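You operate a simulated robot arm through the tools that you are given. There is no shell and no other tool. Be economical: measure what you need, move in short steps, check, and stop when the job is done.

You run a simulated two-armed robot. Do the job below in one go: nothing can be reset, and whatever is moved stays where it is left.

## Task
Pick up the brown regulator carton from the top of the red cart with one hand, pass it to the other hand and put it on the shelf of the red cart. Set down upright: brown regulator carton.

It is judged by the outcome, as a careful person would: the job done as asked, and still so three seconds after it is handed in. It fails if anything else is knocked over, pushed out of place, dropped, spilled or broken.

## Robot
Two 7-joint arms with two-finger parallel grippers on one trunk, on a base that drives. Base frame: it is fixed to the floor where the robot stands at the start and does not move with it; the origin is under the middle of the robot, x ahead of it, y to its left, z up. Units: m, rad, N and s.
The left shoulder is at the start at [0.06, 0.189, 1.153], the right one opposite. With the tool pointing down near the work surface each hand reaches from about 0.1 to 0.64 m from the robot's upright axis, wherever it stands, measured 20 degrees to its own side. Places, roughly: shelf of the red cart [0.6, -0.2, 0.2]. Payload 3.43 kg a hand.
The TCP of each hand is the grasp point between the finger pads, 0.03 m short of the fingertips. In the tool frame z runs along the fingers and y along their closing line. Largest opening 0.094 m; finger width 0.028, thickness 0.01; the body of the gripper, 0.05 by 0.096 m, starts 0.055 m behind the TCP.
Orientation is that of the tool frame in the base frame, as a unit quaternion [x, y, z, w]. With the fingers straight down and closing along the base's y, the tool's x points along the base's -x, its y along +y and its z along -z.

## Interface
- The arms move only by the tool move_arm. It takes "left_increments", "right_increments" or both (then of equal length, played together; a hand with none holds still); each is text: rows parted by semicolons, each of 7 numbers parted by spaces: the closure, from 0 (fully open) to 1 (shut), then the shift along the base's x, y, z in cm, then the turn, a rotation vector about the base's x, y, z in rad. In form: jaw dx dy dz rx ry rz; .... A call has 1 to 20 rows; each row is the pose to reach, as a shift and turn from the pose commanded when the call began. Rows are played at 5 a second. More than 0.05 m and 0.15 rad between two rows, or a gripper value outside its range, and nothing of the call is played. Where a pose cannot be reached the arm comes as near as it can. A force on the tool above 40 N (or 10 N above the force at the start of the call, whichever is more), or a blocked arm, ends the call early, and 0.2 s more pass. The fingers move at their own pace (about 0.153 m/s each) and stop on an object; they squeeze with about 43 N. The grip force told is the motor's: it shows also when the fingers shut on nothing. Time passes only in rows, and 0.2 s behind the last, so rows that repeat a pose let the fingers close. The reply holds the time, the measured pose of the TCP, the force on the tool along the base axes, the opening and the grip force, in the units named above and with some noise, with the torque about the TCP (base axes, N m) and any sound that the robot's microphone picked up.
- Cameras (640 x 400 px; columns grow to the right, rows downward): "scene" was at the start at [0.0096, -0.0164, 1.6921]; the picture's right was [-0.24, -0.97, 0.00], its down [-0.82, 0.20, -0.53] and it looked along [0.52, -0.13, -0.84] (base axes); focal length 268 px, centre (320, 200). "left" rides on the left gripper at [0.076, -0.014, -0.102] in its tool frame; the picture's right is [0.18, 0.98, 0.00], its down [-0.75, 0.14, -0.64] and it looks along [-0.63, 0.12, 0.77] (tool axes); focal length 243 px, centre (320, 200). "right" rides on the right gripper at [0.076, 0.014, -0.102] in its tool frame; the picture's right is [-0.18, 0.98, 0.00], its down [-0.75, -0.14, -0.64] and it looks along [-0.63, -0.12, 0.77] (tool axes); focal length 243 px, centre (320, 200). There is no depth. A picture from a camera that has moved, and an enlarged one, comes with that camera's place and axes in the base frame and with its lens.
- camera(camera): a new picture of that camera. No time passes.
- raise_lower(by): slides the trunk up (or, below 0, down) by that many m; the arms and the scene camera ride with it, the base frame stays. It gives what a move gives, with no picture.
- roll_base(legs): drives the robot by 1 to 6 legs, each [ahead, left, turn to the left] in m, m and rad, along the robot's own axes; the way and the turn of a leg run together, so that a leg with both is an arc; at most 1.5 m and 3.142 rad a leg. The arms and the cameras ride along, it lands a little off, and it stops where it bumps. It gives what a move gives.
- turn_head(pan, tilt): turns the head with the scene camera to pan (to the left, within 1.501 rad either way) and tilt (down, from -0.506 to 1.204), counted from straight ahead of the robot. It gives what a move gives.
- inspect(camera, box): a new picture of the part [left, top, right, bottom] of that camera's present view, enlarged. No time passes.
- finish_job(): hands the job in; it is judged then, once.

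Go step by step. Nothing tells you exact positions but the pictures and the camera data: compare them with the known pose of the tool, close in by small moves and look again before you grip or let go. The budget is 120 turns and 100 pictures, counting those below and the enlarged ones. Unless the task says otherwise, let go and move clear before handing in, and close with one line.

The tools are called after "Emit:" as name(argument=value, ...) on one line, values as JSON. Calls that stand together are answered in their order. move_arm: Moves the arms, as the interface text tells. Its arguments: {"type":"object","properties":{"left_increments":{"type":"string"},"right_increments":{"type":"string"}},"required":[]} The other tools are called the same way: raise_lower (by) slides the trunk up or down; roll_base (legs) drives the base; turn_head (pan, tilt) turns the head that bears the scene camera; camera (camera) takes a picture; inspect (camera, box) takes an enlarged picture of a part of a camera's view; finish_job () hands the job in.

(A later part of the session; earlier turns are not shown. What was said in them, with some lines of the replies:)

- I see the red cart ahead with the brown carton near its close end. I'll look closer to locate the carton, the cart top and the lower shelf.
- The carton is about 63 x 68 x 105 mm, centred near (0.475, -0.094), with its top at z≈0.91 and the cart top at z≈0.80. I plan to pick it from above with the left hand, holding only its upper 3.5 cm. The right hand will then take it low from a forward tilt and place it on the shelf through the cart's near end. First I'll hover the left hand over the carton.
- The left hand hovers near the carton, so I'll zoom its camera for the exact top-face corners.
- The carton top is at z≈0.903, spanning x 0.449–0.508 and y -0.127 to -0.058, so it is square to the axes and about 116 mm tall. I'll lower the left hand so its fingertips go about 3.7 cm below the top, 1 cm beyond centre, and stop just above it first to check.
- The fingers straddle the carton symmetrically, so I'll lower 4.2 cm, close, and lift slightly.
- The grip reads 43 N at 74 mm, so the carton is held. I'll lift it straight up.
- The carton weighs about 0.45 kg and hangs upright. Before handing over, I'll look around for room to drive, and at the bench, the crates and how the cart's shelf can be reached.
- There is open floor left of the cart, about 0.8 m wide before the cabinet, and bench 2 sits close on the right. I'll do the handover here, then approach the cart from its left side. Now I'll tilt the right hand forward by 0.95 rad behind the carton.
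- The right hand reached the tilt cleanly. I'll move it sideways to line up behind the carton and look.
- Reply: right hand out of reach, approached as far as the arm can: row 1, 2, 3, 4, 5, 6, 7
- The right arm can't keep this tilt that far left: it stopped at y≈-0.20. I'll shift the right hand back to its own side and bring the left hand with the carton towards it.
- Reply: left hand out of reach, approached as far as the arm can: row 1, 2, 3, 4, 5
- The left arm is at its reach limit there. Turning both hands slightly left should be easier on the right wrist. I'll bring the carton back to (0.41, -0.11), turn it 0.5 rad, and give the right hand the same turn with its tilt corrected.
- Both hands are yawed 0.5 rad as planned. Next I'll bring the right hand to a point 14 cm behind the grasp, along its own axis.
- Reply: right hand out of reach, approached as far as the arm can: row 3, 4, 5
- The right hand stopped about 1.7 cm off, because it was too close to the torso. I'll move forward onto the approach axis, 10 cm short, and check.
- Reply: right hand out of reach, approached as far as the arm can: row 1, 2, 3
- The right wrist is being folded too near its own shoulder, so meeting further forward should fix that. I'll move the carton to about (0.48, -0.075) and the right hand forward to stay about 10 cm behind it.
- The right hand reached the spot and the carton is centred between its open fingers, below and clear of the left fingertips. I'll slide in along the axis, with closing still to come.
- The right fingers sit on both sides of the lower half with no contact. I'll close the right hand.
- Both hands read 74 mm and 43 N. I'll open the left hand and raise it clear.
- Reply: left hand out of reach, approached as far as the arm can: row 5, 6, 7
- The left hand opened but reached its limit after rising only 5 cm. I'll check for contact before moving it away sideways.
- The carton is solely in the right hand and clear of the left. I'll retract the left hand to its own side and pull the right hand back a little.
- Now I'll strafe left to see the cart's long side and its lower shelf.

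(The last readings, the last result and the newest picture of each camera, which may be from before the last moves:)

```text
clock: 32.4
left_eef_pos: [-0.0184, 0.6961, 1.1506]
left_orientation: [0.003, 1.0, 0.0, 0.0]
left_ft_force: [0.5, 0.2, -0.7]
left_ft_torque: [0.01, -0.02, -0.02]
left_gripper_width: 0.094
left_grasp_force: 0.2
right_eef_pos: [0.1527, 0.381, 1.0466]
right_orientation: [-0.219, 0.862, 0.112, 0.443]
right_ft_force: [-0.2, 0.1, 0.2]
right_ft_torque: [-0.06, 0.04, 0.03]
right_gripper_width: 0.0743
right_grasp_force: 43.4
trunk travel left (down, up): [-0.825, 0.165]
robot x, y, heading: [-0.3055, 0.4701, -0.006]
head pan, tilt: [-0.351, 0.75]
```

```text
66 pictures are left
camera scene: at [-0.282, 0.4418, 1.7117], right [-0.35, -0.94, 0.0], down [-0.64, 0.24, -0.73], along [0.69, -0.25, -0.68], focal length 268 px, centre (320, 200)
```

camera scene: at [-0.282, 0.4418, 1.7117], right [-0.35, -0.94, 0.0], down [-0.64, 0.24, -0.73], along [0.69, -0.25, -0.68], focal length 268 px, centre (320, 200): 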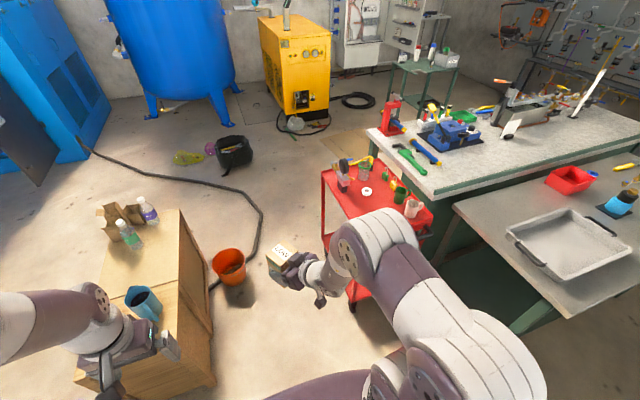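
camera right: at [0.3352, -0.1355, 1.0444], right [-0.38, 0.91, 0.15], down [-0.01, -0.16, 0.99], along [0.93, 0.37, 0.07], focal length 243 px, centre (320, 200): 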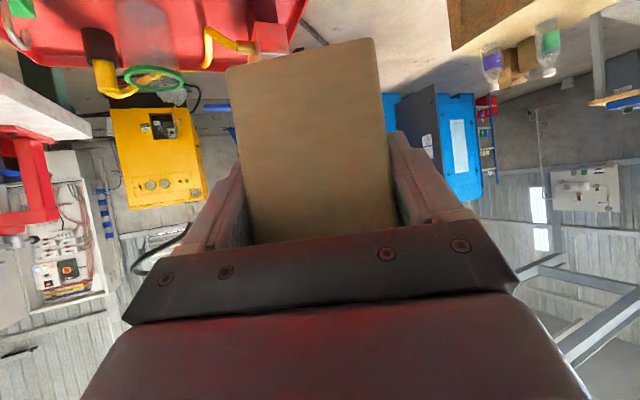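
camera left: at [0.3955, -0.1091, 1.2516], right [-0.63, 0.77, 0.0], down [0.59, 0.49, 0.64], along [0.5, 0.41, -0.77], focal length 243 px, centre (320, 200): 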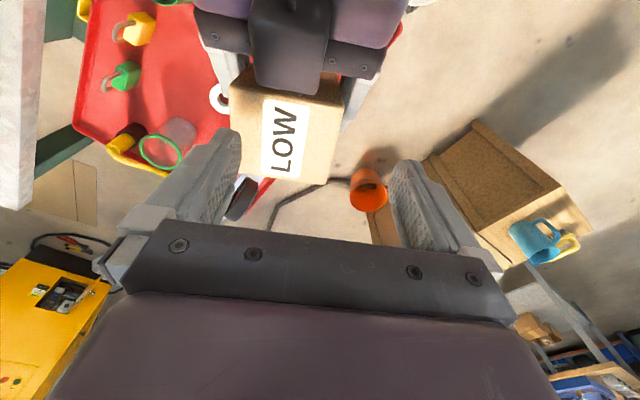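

The floor between cart and cabinet (y from 0.02 to 0.85) is clear apart from the bucket at about (0.89, 0.70). I'll turn right to face the cart's long side, then look.

Emit:
roll_base(legs=[[0, 0, -1.565]])

Emit:
turn_head(pan=0.9, tilt=0.7)

Emit:
camera(camera="scene")

```text
clock: 36.6
left_eef_pos: [-0.074, 0.1882, 1.1501]
left_orientation: [0.708, 0.706, 0.0, 0.0]
left_ft_force: [0.3, 0.4, -0.3]
left_ft_torque: [0.0, 0.04, -0.02]
left_gripper_width: 0.0938
left_grasp_force: 0.0
right_eef_pos: [-0.3924, 0.015, 1.0469]
right_orientation: [0.454, 0.765, -0.234, 0.393]
right_ft_force: [-0.2, 0.1, 0.7]
right_ft_torque: [0.07, 0.03, 0.0]
right_gripper_width: 0.074
right_grasp_force: 43.0
trunk travel left (down, up): [-0.825, 0.165]
robot x, y, heading: [-0.3036, 0.4699, -1.575]
head pan, tilt: [-0.351, 0.75]
```

```text
clock: 38.0
left_eef_pos: [-0.0757, 0.1876, 1.151]
left_orientation: [0.708, 0.706, 0.0, 0.0]
left_ft_force: [0.4, 0.7, -0.1]
left_ft_torque: [0.01, -0.01, 0.0]
left_gripper_width: 0.094
left_grasp_force: 0.1
right_eef_pos: [-0.3922, 0.0146, 1.047]
right_orientation: [0.453, 0.765, -0.234, 0.393]
right_ft_force: [0.1, 0.6, 0.0]
right_ft_torque: [0.08, 0.04, -0.03]
right_gripper_width: 0.0742
right_grasp_force: 42.5
trunk travel left (down, up): [-0.825, 0.165]
robot x, y, heading: [-0.3021, 0.4747, -1.575]
head pan, tilt: [0.901, 0.7]
```

```text
65 pictures are left
camera scene: at [-0.234, 0.4772, 1.716], right [-0.62, -0.78, 0.0], down [-0.5, 0.4, -0.76], along [0.6, -0.48, -0.64], focal length 268 px, centre (320, 200)
```

scene: 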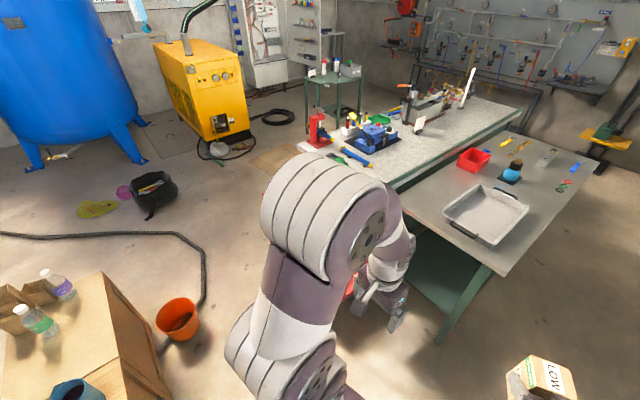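

The left arm hides the cart from this angle. This spot is free, so I'll lower the trunk here to shelf height and look at the cart from low down.

Emit:
raise_lower(by=-0.62)

Emit:
turn_head(pan=0.9, tilt=0.45)

Emit:
camera(camera="scene")

Emit:
camera(camera="left")

Emit:
camera(camera="right")

```text
refused: -0.62 is not a number from -0.4 to 0.4
```

```text
clock: 38.8
left_eef_pos: [-0.0752, 0.1878, 1.1498]
left_orientation: [0.708, 0.706, 0.0, 0.0]
left_ft_force: [0.4, -0.8, -0.2]
left_ft_torque: [-0.01, -0.05, 0.02]
left_gripper_width: 0.094
left_grasp_force: 0.0
right_eef_pos: [-0.3929, 0.016, 1.0472]
right_orientation: [0.454, 0.765, -0.235, 0.392]
right_ft_force: [-0.3, -0.5, -0.7]
right_ft_torque: [0.05, 0.03, -0.02]
right_gripper_width: 0.0743
right_grasp_force: 43.4
trunk travel left (down, up): [-0.825, 0.165]
robot x, y, heading: [-0.3027, 0.475, -1.579]
head pan, tilt: [0.901, 0.45]
```

```text
64 pictures are left
camera scene: at [-0.2285, 0.4729, 1.7381], right [-0.62, -0.78, 0.0], down [-0.34, 0.27, -0.9], along [0.7, -0.56, -0.44], focal length 268 px, centre (320, 200)
```

scene: 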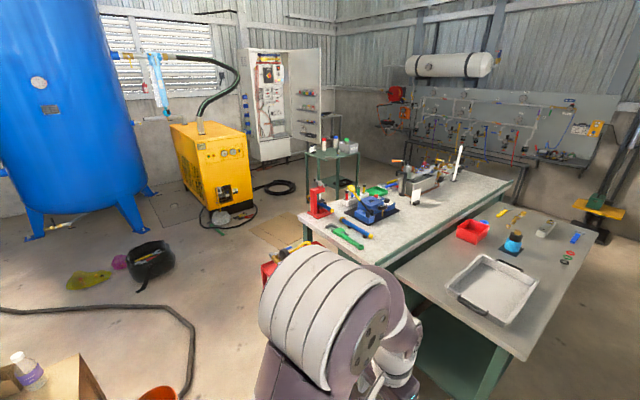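

```text
63 pictures are left
camera left: at [-0.0883, 0.2636, 1.2513], right [0.98, 0.18, 0.0], down [0.14, -0.75, 0.64], along [0.12, -0.63, -0.77], focal length 243 px, centre (320, 200)
```

left: 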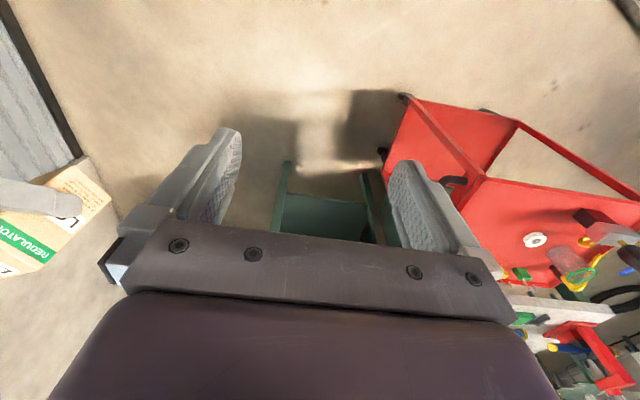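

```text
62 pictures are left
camera right: at [-0.442, 0.1358, 1.0442], right [0.91, 0.38, 0.15], down [-0.16, 0.01, 0.99], along [0.37, -0.93, 0.07], focal length 243 px, centre (320, 200)
```

right: 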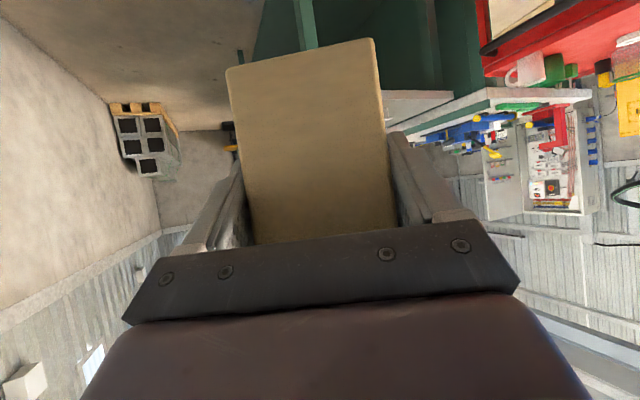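

The left wrist camera sees the cart's open long side, so I'll zoom in there and lower the trunk in two steps.

Emit:
inspect(camera="left", box=[370, 80, 640, 260])

Emit:
raise_lower(by=-0.35)

Emit:
camera(camera="scene")

Emit:
camera(camera="left")

```text
2.22 times, centred on (505, 170) of left
camera zoom: at [-0.0883, 0.2636, 1.2513], right [0.98, 0.18, 0.0], down [0.14, -0.75, 0.64], along [0.12, -0.63, -0.77], focal length 539 px, centre (-91, 267)
```

zoom: 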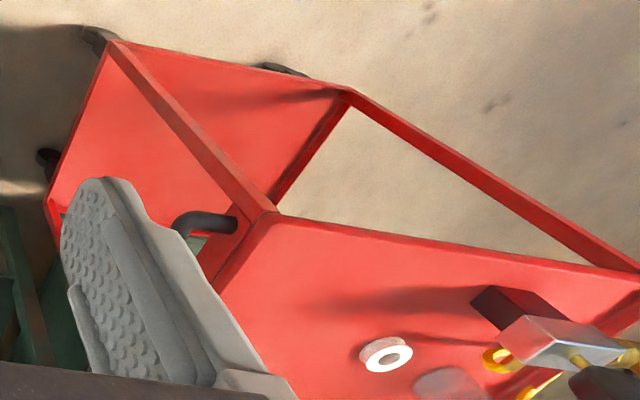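

```text
clock: 42.2
left_eef_pos: [-0.0754, 0.1875, 0.8007]
left_orientation: [0.708, 0.707, -0.001, 0.0]
left_ft_force: [-0.4, -1.3, -1.0]
left_ft_torque: [-0.02, 0.01, 0.01]
left_gripper_width: 0.0941
left_grasp_force: 0.1
right_eef_pos: [-0.3925, 0.0156, 0.6972]
right_orientation: [0.454, 0.765, -0.234, 0.392]
right_ft_force: [0.3, -0.2, 0.1]
right_ft_torque: [0.07, 0.03, -0.01]
right_gripper_width: 0.0741
right_grasp_force: 43.2
trunk travel left (down, up): [-0.475, 0.515]
robot x, y, heading: [-0.3038, 0.4744, -1.571]
head pan, tilt: [0.901, 0.45]
```

```text
60 pictures are left
camera scene: at [-0.2285, 0.4731, 1.3882], right [-0.62, -0.78, 0.0], down [-0.34, 0.27, -0.9], along [0.7, -0.56, -0.44], focal length 268 px, centre (320, 200)
```

scene: 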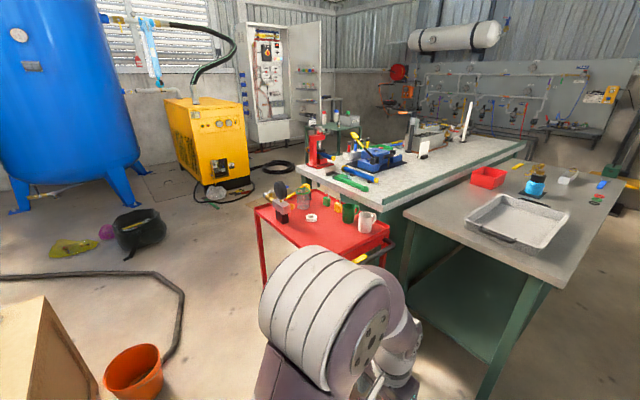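

```text
59 pictures are left
camera left: at [-0.0883, 0.2638, 0.9013], right [0.98, 0.18, 0.0], down [0.14, -0.75, 0.64], along [0.12, -0.63, -0.77], focal length 243 px, centre (320, 200)
```

left: 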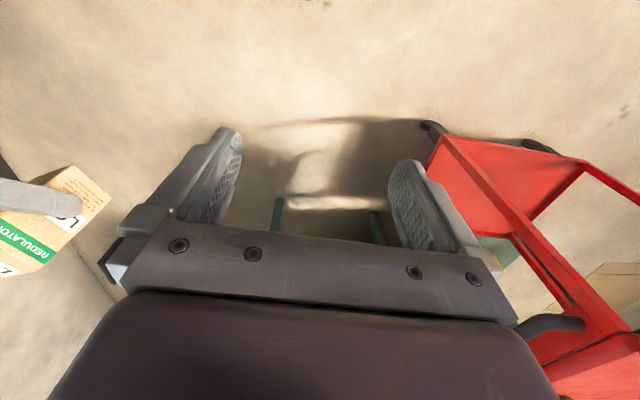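

The shelf is a bare red deck spanning x 0.34–0.84 and y -0.36 to 0.01, with only corner posts and open sides. I'll lower further and check it from low down.

Emit:
raise_lower(by=-0.33)

Emit:
camera(camera="scene")

Emit:
camera(camera="right")

```text
clock: 45.5
left_eef_pos: [-0.075, 0.1867, 0.47]
left_orientation: [0.708, 0.706, 0.0, 0.001]
left_ft_force: [0.0, 0.3, -0.1]
left_ft_torque: [0.01, 0.04, -0.03]
left_gripper_width: 0.0938
left_grasp_force: 0.1
right_eef_pos: [-0.3927, 0.016, 0.3669]
right_orientation: [0.454, 0.765, -0.234, 0.393]
right_ft_force: [-0.1, -0.2, -0.7]
right_ft_torque: [0.05, 0.03, 0.01]
right_gripper_width: 0.0742
right_grasp_force: 43.1
trunk travel left (down, up): [-0.145, 0.845]
robot x, y, heading: [-0.3026, 0.4679, -1.572]
head pan, tilt: [0.901, 0.45]
```

```text
58 pictures are left
camera scene: at [-0.2284, 0.4732, 1.0582], right [-0.62, -0.78, 0.0], down [-0.34, 0.27, -0.9], along [0.7, -0.56, -0.44], focal length 268 px, centre (320, 200)
```

scene: 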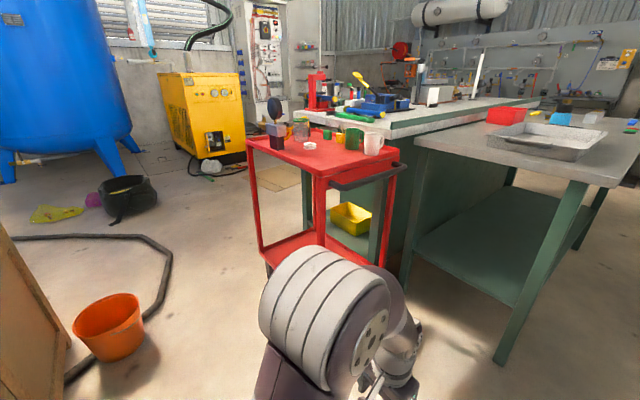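

```text
57 pictures are left
camera right: at [-0.4419, 0.136, 0.3643], right [0.91, 0.38, 0.15], down [-0.16, 0.01, 0.99], along [0.37, -0.93, 0.07], focal length 243 px, centre (320, 200)
```

right: 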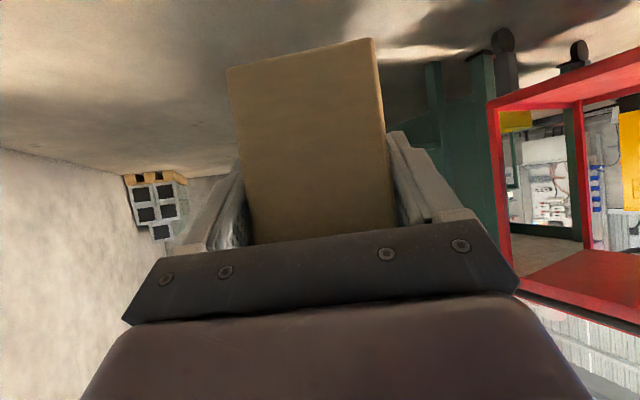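

The low view confirms the deck is empty and open. Before strafing alongside, I'll pull both hands back toward the robot and back off slightly, so nothing crosses the cart's edge.

Emit:
move_arm(left_increments="0 1 3 0 0 0 0; 0 1 6 0 0 0 0; 0 1 9 0 0 0 0; 0 1 9 0 0 0 0", right_increments="1 0 2 0 0 0 0; 1 0 4 0 0 0 0; 1 0 5 0 0 0 0; 1 0 5 0 0 0 0")

Emit:
roll_base(legs=[[-0.06, 0, 0], [0, 0.4, 0]])

Emit:
camera(camera="right")

Emit:
turn_head(pan=0.3, tilt=0.9)

Emit:
camera(camera="scene")

```text
clock: 46.5
left_eef_pos: [-0.0601, 0.257, 0.4661]
left_orientation: [0.709, 0.705, 0.0, 0.0]
left_ft_force: [-0.5, -0.8, 0.4]
left_ft_torque: [0.04, 0.0, 0.04]
left_gripper_width: 0.0941
left_grasp_force: 0.1
left hand out of reach, approached as far as the arm can: row 3, 4
right_eef_pos: [-0.393, 0.0632, 0.3682]
right_orientation: [0.455, 0.765, -0.23, 0.394]
right_ft_force: [-0.4, -0.2, -0.2]
right_ft_torque: [0.05, 0.0, 0.01]
right_gripper_width: 0.0743
right_grasp_force: 43.0
right hand out of reach, approached as far as the arm can: row 3
trunk travel left (down, up): [-0.145, 0.845]
robot x, y, heading: [-0.3022, 0.4716, -1.578]
head pan, tilt: [0.901, 0.45]
```

```text
clock: 49.6
left_eef_pos: [0.346, 0.3132, 0.4663]
left_orientation: [0.709, 0.705, 0.0, -0.001]
left_ft_force: [1.0, -0.1, -0.6]
left_ft_torque: [0.01, -0.01, 0.01]
left_gripper_width: 0.0937
left_grasp_force: 0.0
right_eef_pos: [0.0109, 0.1208, 0.3663]
right_orientation: [0.456, 0.764, -0.23, 0.394]
right_ft_force: [0.2, 0.6, -1.0]
right_ft_torque: [0.05, 0.05, -0.04]
right_gripper_width: 0.0744
right_grasp_force: 43.4
trunk travel left (down, up): [-0.145, 0.845]
robot x, y, heading: [0.0987, 0.5273, -1.577]
head pan, tilt: [0.901, 0.45]
```

```text
56 pictures are left
camera right: at [-0.0384, 0.2413, 0.3643], right [0.91, 0.38, 0.16], down [-0.17, 0.0, 0.99], along [0.37, -0.93, 0.06], focal length 243 px, centre (320, 200)
```

right: 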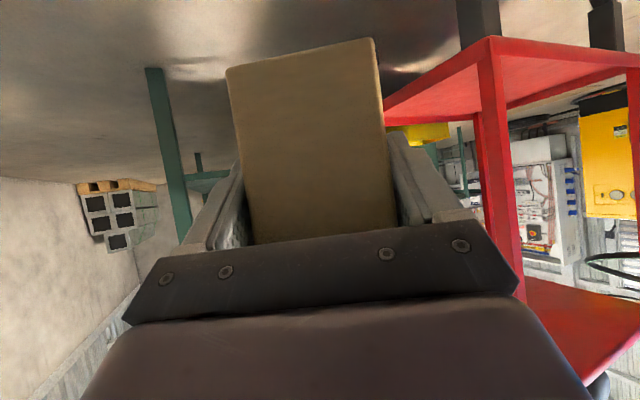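

```text
clock: 50.6
left_eef_pos: [0.3451, 0.3129, 0.4668]
left_orientation: [0.709, 0.705, 0.0, 0.0]
left_ft_force: [-0.5, 0.4, -0.8]
left_ft_torque: [0.0, 0.02, 0.0]
left_gripper_width: 0.0941
left_grasp_force: 0.1
right_eef_pos: [0.0114, 0.1212, 0.3669]
right_orientation: [0.456, 0.765, -0.23, 0.393]
right_ft_force: [0.2, 0.6, -0.3]
right_ft_torque: [0.04, 0.04, 0.01]
right_gripper_width: 0.0745
right_grasp_force: 43.7
trunk travel left (down, up): [-0.145, 0.845]
robot x, y, heading: [0.1039, 0.5289, -1.574]
head pan, tilt: [0.3, 0.901]
```

```text
55 pictures are left
camera scene: at [0.1273, 0.5157, 1.0198], right [-0.96, -0.29, 0.0], down [-0.23, 0.75, -0.62], along [0.18, -0.59, -0.78], focal length 268 px, centre (320, 200)
```

scene: 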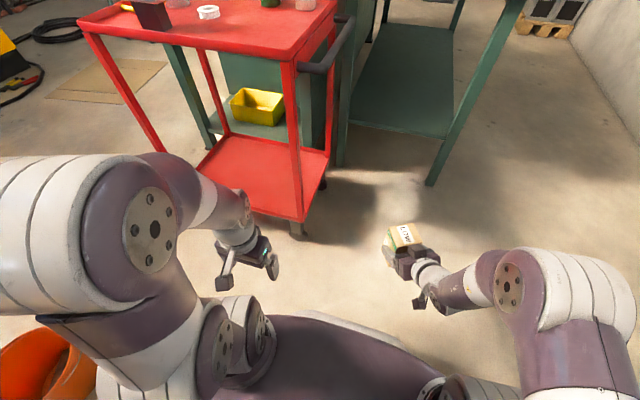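

The cart side is clear, but the bucket would block driving to x≈0.62. Instead I'll stop around x≈0.36 and turn partly back to the left, so the right hand enters the shelf diagonally, well clear of the near corner post.

Emit:
roll_base(legs=[[0, 0.25, 0], [0, 0, 0.32]])

Emit:
turn_head(pan=0.1, tilt=0.8)

Emit:
camera(camera="scene")

Emit:
camera(camera="right")

```text
clock: 53.4
left_eef_pos: [0.6545, 0.3978, 0.4657]
left_orientation: [0.59, 0.807, 0.0, -0.001]
left_ft_force: [-0.5, 0.6, -0.1]
left_ft_torque: [-0.01, 0.02, 0.03]
left_gripper_width: 0.0938
left_grasp_force: 0.1
right_eef_pos: [0.3955, 0.1104, 0.3667]
right_orientation: [0.331, 0.826, -0.166, 0.424]
right_ft_force: [0.6, 0.0, 0.1]
right_ft_torque: [0.06, 0.06, -0.01]
right_gripper_width: 0.0743
right_grasp_force: 43.1
trunk travel left (down, up): [-0.145, 0.845]
robot x, y, heading: [0.3537, 0.5266, -1.264]
head pan, tilt: [0.3, 0.901]
```

```text
clock: 54.1
left_eef_pos: [0.6538, 0.397, 0.4656]
left_orientation: [0.59, 0.807, 0.001, -0.001]
left_ft_force: [-0.4, -0.5, -0.3]
left_ft_torque: [0.01, -0.01, 0.0]
left_gripper_width: 0.0941
left_grasp_force: 0.1
right_eef_pos: [0.3956, 0.1104, 0.3659]
right_orientation: [0.331, 0.826, -0.165, 0.425]
right_ft_force: [0.1, -0.3, 0.0]
right_ft_torque: [0.03, 0.07, -0.02]
right_gripper_width: 0.0742
right_grasp_force: 43.2
trunk travel left (down, up): [-0.145, 0.845]
robot x, y, heading: [0.3568, 0.5268, -1.267]
head pan, tilt: [0.099, 0.799]
```

```text
54 pictures are left
camera scene: at [0.3731, 0.5096, 1.0277], right [-0.92, -0.4, 0.0], down [-0.28, 0.66, -0.7], along [0.28, -0.64, -0.72], focal length 268 px, centre (320, 200)
```

scene: 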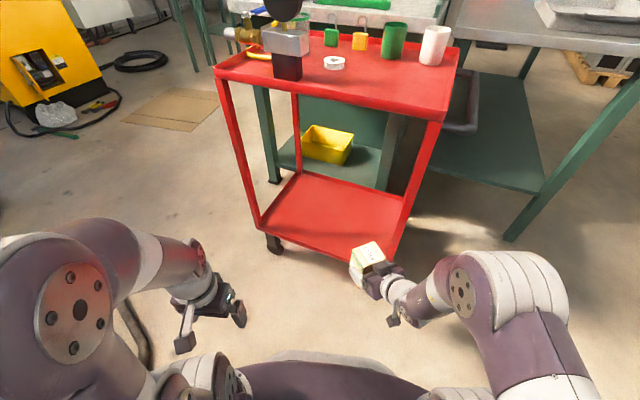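

```text
53 pictures are left
camera right: at [0.3114, 0.2109, 0.3642], right [0.75, 0.64, 0.16], down [-0.16, -0.05, 0.99], along [0.64, -0.77, 0.06], focal length 243 px, centre (320, 200)
```

right: 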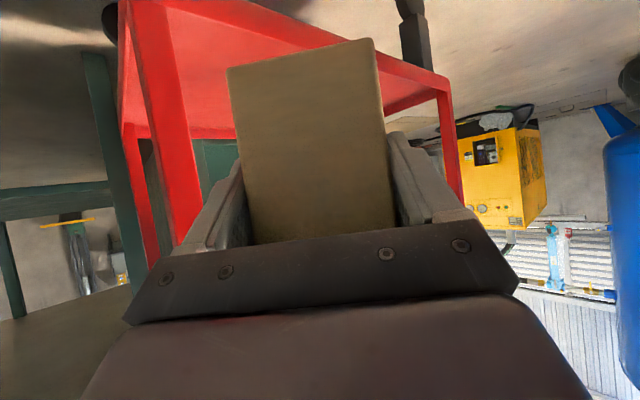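

The shelf deck sits at z≈0.20 and the corner post is close to the hand's right side. I'll shift the hand 10 cm toward +x and turn it 0.3 rad clockwise, so it enters nearly square and clear of the post.

Emit:
move_arm(right_increments="1 3 -0.5 0 0 0 -0.05; 1 6 -1 0 0 0 -0.15; 1 9 -1 0 0 0 -0.25; 1 11 -1 0 0 0 -0.3; 1 11 -1 0 0 0 -0.3")

Emit:
camera(camera="right")

Emit:
camera(camera="scene")

```text
clock: 55.0
left_eef_pos: [0.6537, 0.3983, 0.4673]
left_orientation: [0.59, 0.807, 0.001, 0.0]
left_ft_force: [0.1, 0.5, 0.5]
left_ft_torque: [0.01, -0.02, 0.01]
left_gripper_width: 0.094
left_grasp_force: 0.1
right_eef_pos: [0.3892, 0.0541, 0.3637]
right_orientation: [0.411, 0.79, -0.208, 0.403]
right_ft_force: [-0.4, -1.4, -0.6]
right_ft_torque: [0.08, 0.07, 0.01]
right_gripper_width: 0.0743
right_grasp_force: 42.9
right hand out of reach, approached as far as the arm can: row 1, 2, 3, 4
trunk travel left (down, up): [-0.145, 0.845]
robot x, y, heading: [0.3565, 0.524, -1.254]
head pan, tilt: [0.099, 0.799]
stopped in row 4 (right hand): the force on the tool passed its limit at 79 N (the readings are from after the stop); the commanded pose is now the measured one
```

```text
52 pictures are left
camera right: at [0.326, 0.1679, 0.3612], right [0.87, 0.48, 0.15], down [-0.16, -0.02, 0.99], along [0.47, -0.88, 0.06], focal length 243 px, centre (320, 200)
```

right: 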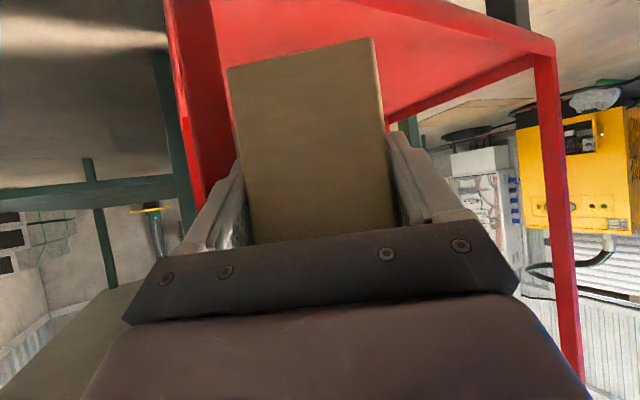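

```text
51 pictures are left
camera scene: at [0.3729, 0.5096, 1.0277], right [-0.92, -0.4, 0.0], down [-0.28, 0.66, -0.7], along [0.28, -0.64, -0.72], focal length 268 px, centre (320, 200)
```

scene: 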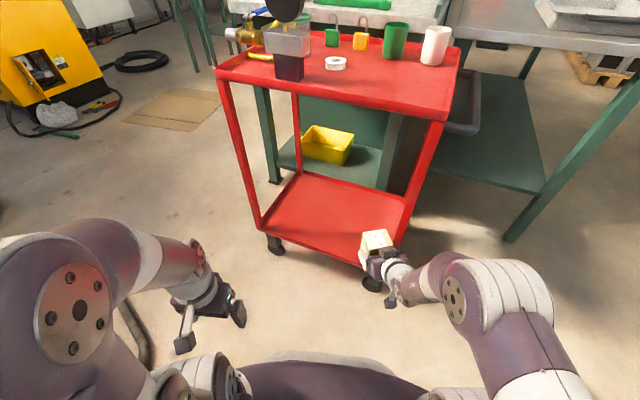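

The hand slid along its reach limit and its right finger touched the corner post. The cart shows no visible shift and the grip is unchanged. I'll drive straight away from the post along +x and compare views.

Emit:
roll_base(legs=[[0.018, 0.057, 0]])

Emit:
camera(camera="right")

Emit:
inspect(camera="scene", box=[210, 20, 490, 300])

```text
clock: 56.0
left_eef_pos: [0.7149, 0.3975, 0.4666]
left_orientation: [0.59, 0.807, 0.0, -0.001]
left_ft_force: [0.9, 0.4, 0.2]
left_ft_torque: [0.0, -0.02, -0.01]
left_gripper_width: 0.0938
left_grasp_force: 0.2
right_eef_pos: [0.45, 0.0544, 0.3642]
right_orientation: [0.41, 0.79, -0.209, 0.405]
right_ft_force: [-0.5, -0.6, 0.6]
right_ft_torque: [0.05, 0.03, 0.03]
right_gripper_width: 0.0742
right_grasp_force: 43.1
trunk travel left (down, up): [-0.145, 0.845]
robot x, y, heading: [0.4171, 0.527, -1.26]
head pan, tilt: [0.099, 0.799]
```

```text
50 pictures are left
camera right: at [0.3866, 0.1676, 0.3617], right [0.87, 0.48, 0.15], down [-0.16, -0.02, 0.99], along [0.47, -0.88, 0.06], focal length 243 px, centre (320, 200)
```

right: 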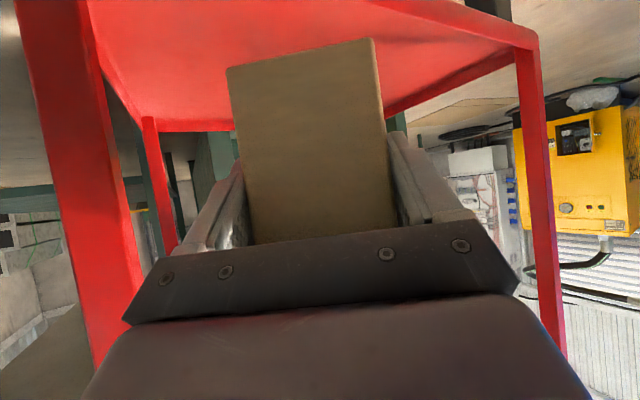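

```text
1.43 times, centred on (350, 160) of scene
camera zoom: at [0.4336, 0.51, 1.0277], right [-0.92, -0.4, 0.0], down [-0.29, 0.66, -0.7], along [0.28, -0.64, -0.72], focal length 382 px, centre (277, 257)
```

zoom: 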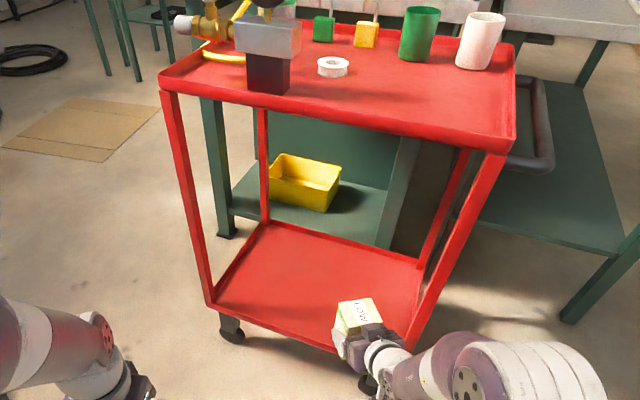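

All items on the cart are upright and the post now has clearance. I'll drive ahead 10 cm into the opening, then reach in with the arm.

Emit:
roll_base(legs=[[0.1, 0, 0]])

Emit:
move_arm(right_increments="1 3 -1.5 0 0 0 0; 1 6 -3.5 0 0 0 0; 1 6.5 -5.5 0 0 0 0; 1 6.5 -5.5 0 0 0 0")

Emit:
camera(camera="right")

Emit:
camera(camera="scene")

```text
clock: 57.1
left_eef_pos: [0.7448, 0.302, 0.4653]
left_orientation: [0.59, 0.808, 0.001, -0.001]
left_ft_force: [-0.9, -0.2, -0.2]
left_ft_torque: [0.01, 0.01, -0.03]
left_gripper_width: 0.0941
left_grasp_force: 0.0
right_eef_pos: [0.4808, -0.0436, 0.3644]
right_orientation: [0.411, 0.79, -0.21, 0.404]
right_ft_force: [-0.1, 0.1, 0.2]
right_ft_torque: [0.06, 0.04, 0.01]
right_gripper_width: 0.0739
right_grasp_force: 43.1
trunk travel left (down, up): [-0.145, 0.845]
robot x, y, heading: [0.4484, 0.4275, -1.263]
head pan, tilt: [0.099, 0.799]
```

```text
clock: 58.1
left_eef_pos: [0.7448, 0.3019, 0.4655]
left_orientation: [0.59, 0.807, 0.001, -0.001]
left_ft_force: [0.6, 0.2, -0.6]
left_ft_torque: [0.03, -0.02, -0.02]
left_gripper_width: 0.0942
left_grasp_force: 0.1
right_eef_pos: [0.5209, -0.1093, 0.3638]
right_orientation: [0.406, 0.793, -0.207, 0.405]
right_ft_force: [-0.1, 0.5, 0.4]
right_ft_torque: [0.04, 0.06, -0.01]
right_gripper_width: 0.0741
right_grasp_force: 42.8
right hand out of reach, approached as far as the arm can: row 1, 2, 3, 4
trunk travel left (down, up): [-0.145, 0.845]
robot x, y, heading: [0.4429, 0.4321, -1.268]
head pan, tilt: [0.099, 0.799]
```

```text
48 pictures are left
camera right: at [0.4571, 0.0044, 0.3612], right [0.86, 0.49, 0.15], down [-0.16, -0.02, 0.99], along [0.48, -0.87, 0.06], focal length 243 px, centre (320, 200)
```

right: 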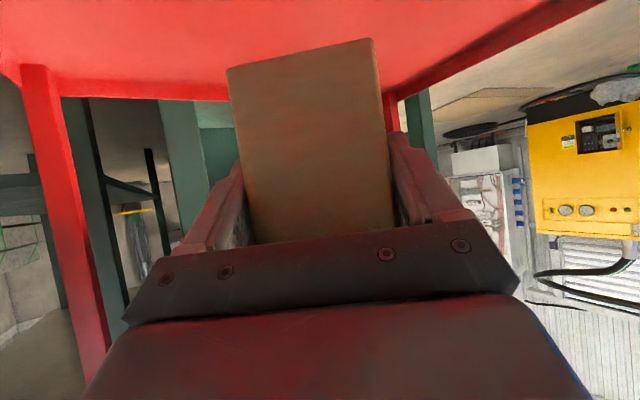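

```text
47 pictures are left
camera scene: at [0.4646, 0.4134, 1.0277], right [-0.92, -0.4, 0.0], down [-0.29, 0.66, -0.7], along [0.28, -0.64, -0.72], focal length 268 px, centre (320, 200)
```

scene: 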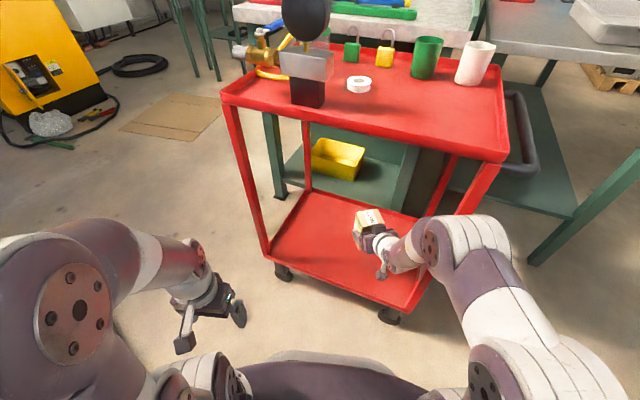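

The carton is over the shelf at about (0.53, -0.12) and still exactly upright. I'll lower the trunk 7.5 cm and check the remaining gap.

Emit:
raise_lower(by=-0.075)

Emit:
inspect(camera="scene", box=[240, 160, 480, 340])

Emit:
camera(camera="right")

Emit:
camera(camera="left")

```text
clock: 59.2
left_eef_pos: [0.7452, 0.3017, 0.3913]
left_orientation: [0.589, 0.808, 0.001, -0.001]
left_ft_force: [-0.5, -0.5, 0.0]
left_ft_torque: [-0.02, 0.0, -0.01]
left_gripper_width: 0.0941
left_grasp_force: 0.1
right_eef_pos: [0.5209, -0.1095, 0.2884]
right_orientation: [0.405, 0.793, -0.206, 0.406]
right_ft_force: [0.1, 0.0, -0.2]
right_ft_torque: [0.1, 0.05, 0.03]
right_gripper_width: 0.0739
right_grasp_force: 43.6
trunk travel left (down, up): [-0.07, 0.92]
robot x, y, heading: [0.4459, 0.43, -1.263]
head pan, tilt: [0.099, 0.799]
```

```text
2.22 times, centred on (360, 250) of scene
camera zoom: at [0.4646, 0.4135, 0.9527], right [-0.92, -0.4, 0.0], down [-0.29, 0.66, -0.7], along [0.28, -0.64, -0.72], focal length 595 px, centre (231, 89)
```

zoom: 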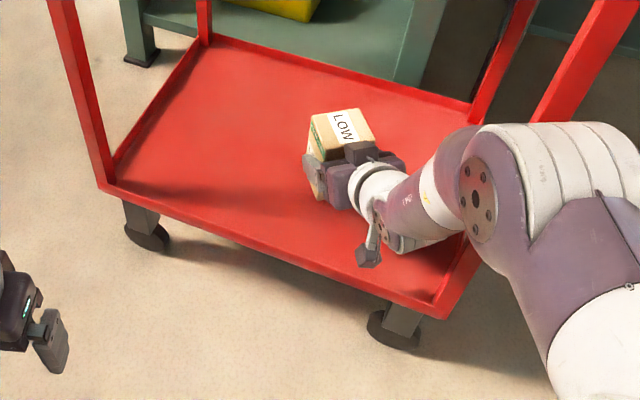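

```text
45 pictures are left
camera right: at [0.457, 0.0044, 0.2865], right [0.86, 0.49, 0.15], down [-0.16, -0.02, 0.99], along [0.48, -0.87, 0.06], focal length 243 px, centre (320, 200)
```

right: 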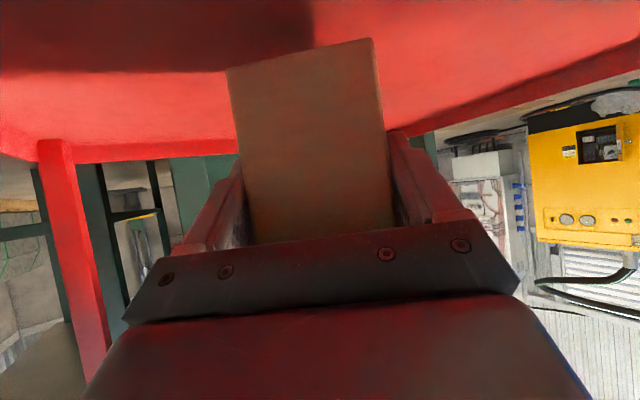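

```text
44 pictures are left
camera left: at [0.7091, 0.3697, 0.4924], right [0.88, 0.47, 0.0], down [0.36, -0.68, 0.64], along [0.3, -0.56, -0.77], focal length 243 px, centre (320, 200)
```

left: 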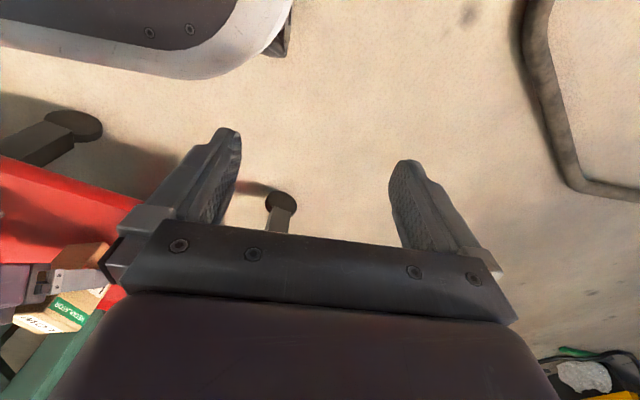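

The remaining gap looks like 2–3 cm. I'll go down with the arm in small steps, watching the force for touchdown.

Emit:
move_arm(right_increments="1 0 0 -0.6 0 0 0; 1 0 0 -1.2 0 0 0; 1 0 0 -1.8 0 0 0; 1 0 0 -1.8 0 0 0")

Emit:
inspect(camera="scene", box=[330, 190, 430, 270])

```text
clock: 60.2
left_eef_pos: [0.7442, 0.3015, 0.3917]
left_orientation: [0.59, 0.808, 0.001, -0.001]
left_ft_force: [-0.3, -0.6, 0.1]
left_ft_torque: [-0.01, 0.01, -0.05]
left_gripper_width: 0.0939
left_grasp_force: 0.0
right_eef_pos: [0.5212, -0.1091, 0.2703]
right_orientation: [0.405, 0.793, -0.207, 0.406]
right_ft_force: [0.2, 0.1, 0.1]
right_ft_torque: [0.07, 0.01, -0.04]
right_gripper_width: 0.0742
right_grasp_force: 43.4
trunk travel left (down, up): [-0.07, 0.92]
robot x, y, heading: [0.4503, 0.4285, -1.263]
head pan, tilt: [0.099, 0.799]
```

```text
5.00 times, centred on (380, 230) of scene
camera zoom: at [0.4646, 0.4135, 0.9527], right [-0.92, -0.4, 0.0], down [-0.29, 0.66, -0.7], along [0.28, -0.64, -0.72], focal length 1338 px, centre (20, 50)
```

zoom: 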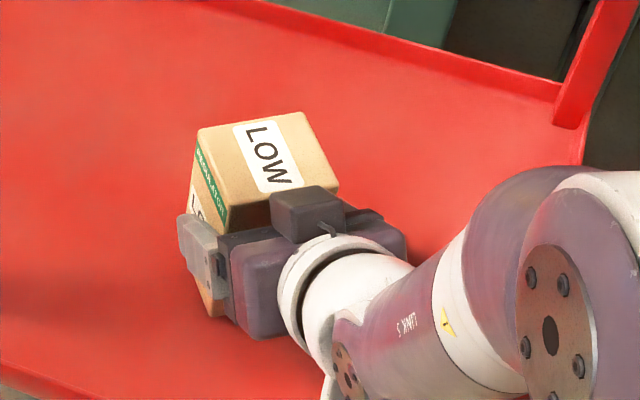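

There's no contact yet at z=0.270, so I'll continue in 3 mm steps.

Emit:
move_arm(right_increments="1 0 0 -0.3 0 0 0; 1 0 0 -0.6 0 0 0; 1 0 0 -0.6 0 0 0")

Emit:
move_arm(right_increments="1 0 0 -0.2 0 0 0; 1 0 0 -0.4 0 0 0; 1 0 0 -0.4 0 0 0")

Emit:
inspect(camera="scene", box=[330, 190, 430, 270])

```text
clock: 61.0
left_eef_pos: [0.7453, 0.3023, 0.3912]
left_orientation: [0.59, 0.807, 0.001, 0.0]
left_ft_force: [-1.0, 0.3, -0.1]
left_ft_torque: [-0.01, 0.0, 0.02]
left_gripper_width: 0.0941
left_grasp_force: 0.1
right_eef_pos: [0.5217, -0.109, 0.265]
right_orientation: [0.405, 0.793, -0.206, 0.405]
right_ft_force: [0.7, -0.7, -0.4]
right_ft_torque: [0.1, 0.02, -0.03]
right_gripper_width: 0.0744
right_grasp_force: 42.9
trunk travel left (down, up): [-0.07, 0.92]
robot x, y, heading: [0.4465, 0.4274, -1.261]
head pan, tilt: [0.099, 0.799]
```

```text
clock: 61.8
left_eef_pos: [0.7455, 0.3027, 0.3917]
left_orientation: [0.59, 0.807, -0.001, -0.001]
left_ft_force: [0.2, 0.4, -0.3]
left_ft_torque: [-0.03, -0.05, -0.02]
left_gripper_width: 0.094
left_grasp_force: 0.2
right_eef_pos: [0.5225, -0.1087, 0.2622]
right_orientation: [0.405, 0.792, -0.208, 0.407]
right_ft_force: [-2.3, 1.9, 6.7]
right_ft_torque: [-0.32, -0.1, -0.07]
right_gripper_width: 0.0743
right_grasp_force: 42.9
trunk travel left (down, up): [-0.07, 0.92]
robot x, y, heading: [0.4482, 0.4285, -1.261]
head pan, tilt: [0.099, 0.799]
```

```text
5.00 times, centred on (380, 230) of scene
camera zoom: at [0.4644, 0.4145, 0.9529], right [-0.92, -0.4, 0.0], down [-0.28, 0.66, -0.7], along [0.28, -0.64, -0.72], focal length 1338 px, centre (20, 50)
```

zoom: 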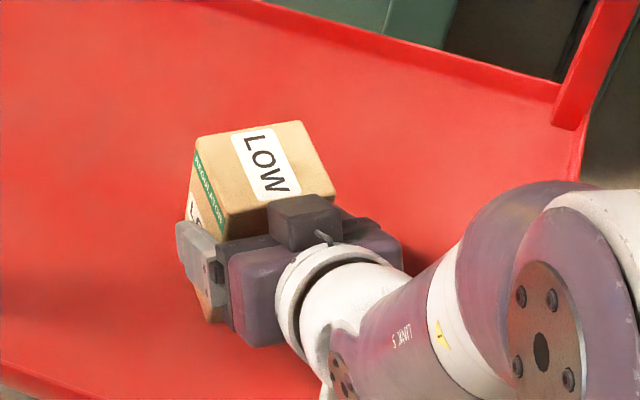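

It touched down at z≈0.262: about 7 N upward, with a torque that matches the carton's base. I'll seat it 1 mm more and open the fingers.

Emit:
move_arm(right_increments="1 0 0 -0.1 0 0 0; 1 0 0 -0.1 0 0 0; 0.7 0 0 -0.1 0 0 0; 0.3 0 0 0 0 0 0; 0 0 0 0 0 0 0; 0 0 0 0 0 0 0")

Emit:
camera(camera="right")

Emit:
inspect(camera="scene", box=[330, 190, 430, 270])

```text
clock: 63.2
left_eef_pos: [0.7454, 0.3022, 0.3914]
left_orientation: [0.59, 0.807, 0.001, -0.001]
left_ft_force: [-0.4, -0.3, -0.5]
left_ft_torque: [0.0, 0.01, 0.02]
left_gripper_width: 0.0943
left_grasp_force: 0.2
right_eef_pos: [0.5219, -0.1076, 0.2604]
right_orientation: [0.406, 0.793, -0.207, 0.405]
right_ft_force: [0.1, 0.4, 0.6]
right_ft_torque: [-0.02, 0.02, -0.02]
right_gripper_width: 0.0941
right_grasp_force: 0.1
trunk travel left (down, up): [-0.07, 0.92]
robot x, y, heading: [0.454, 0.4299, -1.262]
head pan, tilt: [0.099, 0.799]
```

```text
41 pictures are left
camera right: at [0.4571, 0.0049, 0.258], right [0.86, 0.49, 0.15], down [-0.16, -0.02, 0.99], along [0.48, -0.87, 0.06], focal length 243 px, centre (320, 200)
```

right: 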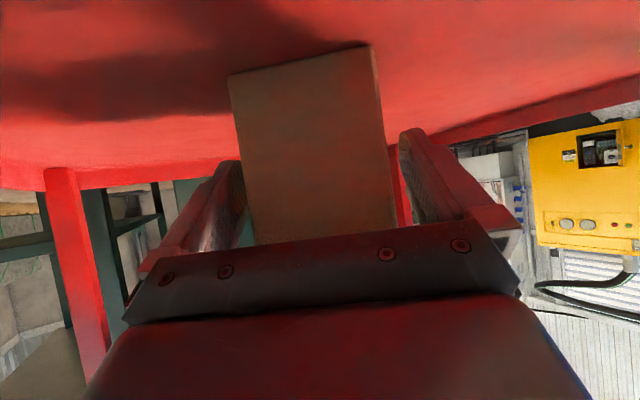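

```text
5.00 times, centred on (380, 230) of scene
camera zoom: at [0.4646, 0.4137, 0.9526], right [-0.92, -0.4, 0.0], down [-0.29, 0.66, -0.7], along [0.28, -0.64, -0.72], focal length 1338 px, centre (20, 50)
```

zoom: 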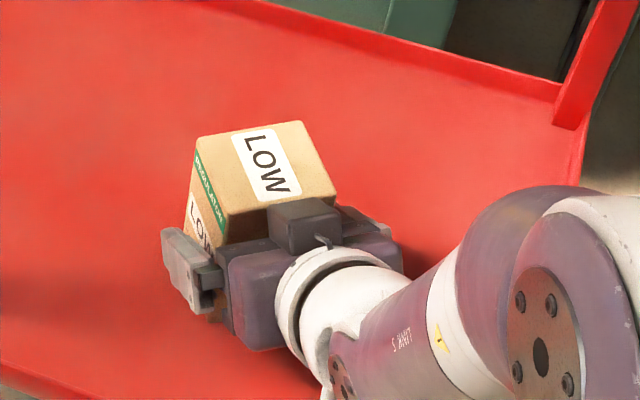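

The carton stands free between the open fingers. I'll withdraw along the finger axis.

Emit:
move_arm(right_increments="0 -0.6 1.07 0.88 0 0 0; 0 -1.2 2.13 1.77 0 0 0; 0 -2.0 3.55 2.95 0 0 0; 0 -3.0 5.3 4.4 0 0 0; 0 -3.0 5.3 4.4 0 0 0")

Emit:
camera(camera="right")

Emit:
inspect(camera="scene", box=[310, 170, 470, 290])

```text
clock: 64.4
left_eef_pos: [0.7446, 0.3027, 0.3904]
left_orientation: [0.59, 0.808, 0.001, -0.001]
left_ft_force: [0.2, 0.8, 0.6]
left_ft_torque: [0.01, 0.0, 0.03]
left_gripper_width: 0.0941
left_grasp_force: 0.1
right_eef_pos: [0.4913, -0.0565, 0.3065]
right_orientation: [0.405, 0.792, -0.208, 0.406]
right_ft_force: [0.0, -0.5, -0.1]
right_ft_torque: [-0.01, 0.01, -0.02]
right_gripper_width: 0.0939
right_grasp_force: 0.0
trunk travel left (down, up): [-0.07, 0.92]
robot x, y, heading: [0.4461, 0.429, -1.26]
head pan, tilt: [0.099, 0.799]
```

```text
39 pictures are left
camera right: at [0.4269, 0.0572, 0.3032], right [0.86, 0.49, 0.15], down [-0.16, -0.02, 0.99], along [0.48, -0.87, 0.06], focal length 243 px, centre (320, 200)
```

right: 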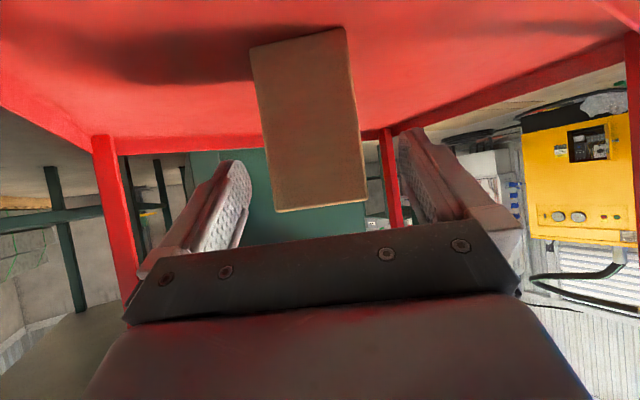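

```text
3.33 times, centred on (390, 230) of scene
camera zoom: at [0.4645, 0.4138, 0.9527], right [-0.92, -0.4, 0.0], down [-0.29, 0.66, -0.7], along [0.28, -0.64, -0.72], focal length 892 px, centre (87, 100)
```

zoom: 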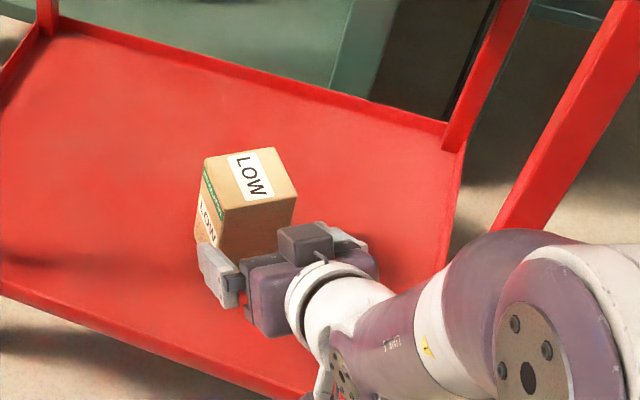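

The carton stands upright on the shelf and the fingers are past its near face. I'll back out the way I came.

Emit:
roll_base(legs=[[-0.1, 0, 0]])

Emit:
camera(camera="scene")

Emit:
camera(camera="right")

```text
clock: 65.6
left_eef_pos: [0.7141, 0.397, 0.3909]
left_orientation: [0.59, 0.807, 0.0, -0.001]
left_ft_force: [0.1, 0.1, -0.4]
left_ft_torque: [-0.02, 0.0, 0.01]
left_gripper_width: 0.094
left_grasp_force: 0.0
right_eef_pos: [0.4623, 0.0391, 0.3066]
right_orientation: [0.405, 0.793, -0.207, 0.406]
right_ft_force: [0.3, 0.5, 0.4]
right_ft_torque: [-0.02, 0.0, 0.02]
right_gripper_width: 0.0939
right_grasp_force: 0.0
trunk travel left (down, up): [-0.07, 0.92]
robot x, y, heading: [0.4202, 0.5241, -1.266]
head pan, tilt: [0.099, 0.799]
```

```text
37 pictures are left
camera scene: at [0.4341, 0.5089, 0.9527], right [-0.92, -0.4, 0.0], down [-0.28, 0.66, -0.7], along [0.28, -0.64, -0.72], focal length 268 px, centre (320, 200)
```

scene: 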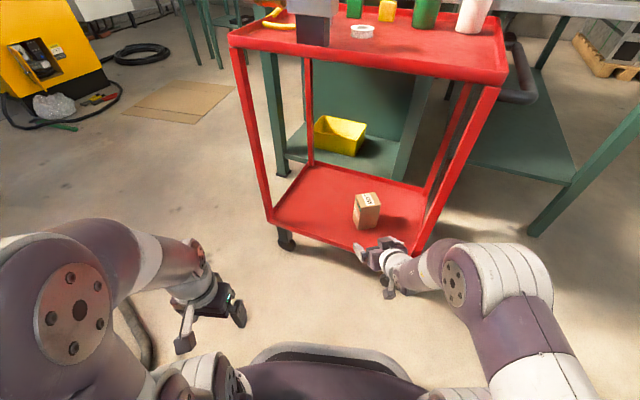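

```text
36 pictures are left
camera right: at [0.3965, 0.1521, 0.3032], right [0.86, 0.49, 0.15], down [-0.16, -0.02, 0.99], along [0.48, -0.87, 0.06], focal length 243 px, centre (320, 200)
```

right: 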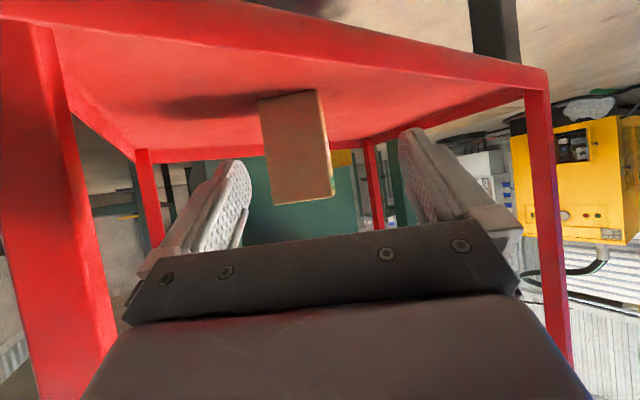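

The carton stands upright on the shelf, the items I can see on the cart top are in place, and both hands are clear.

Emit:
finish_job()

```text
The job is handed in.
```

The left hand picked the brown regulator carton off the cart top and passed it to the right hand, which set it upright on the red cart's shelf. On the way in, the right hand bumped a cart corner post, but I saw nothing shifted or knocked over.
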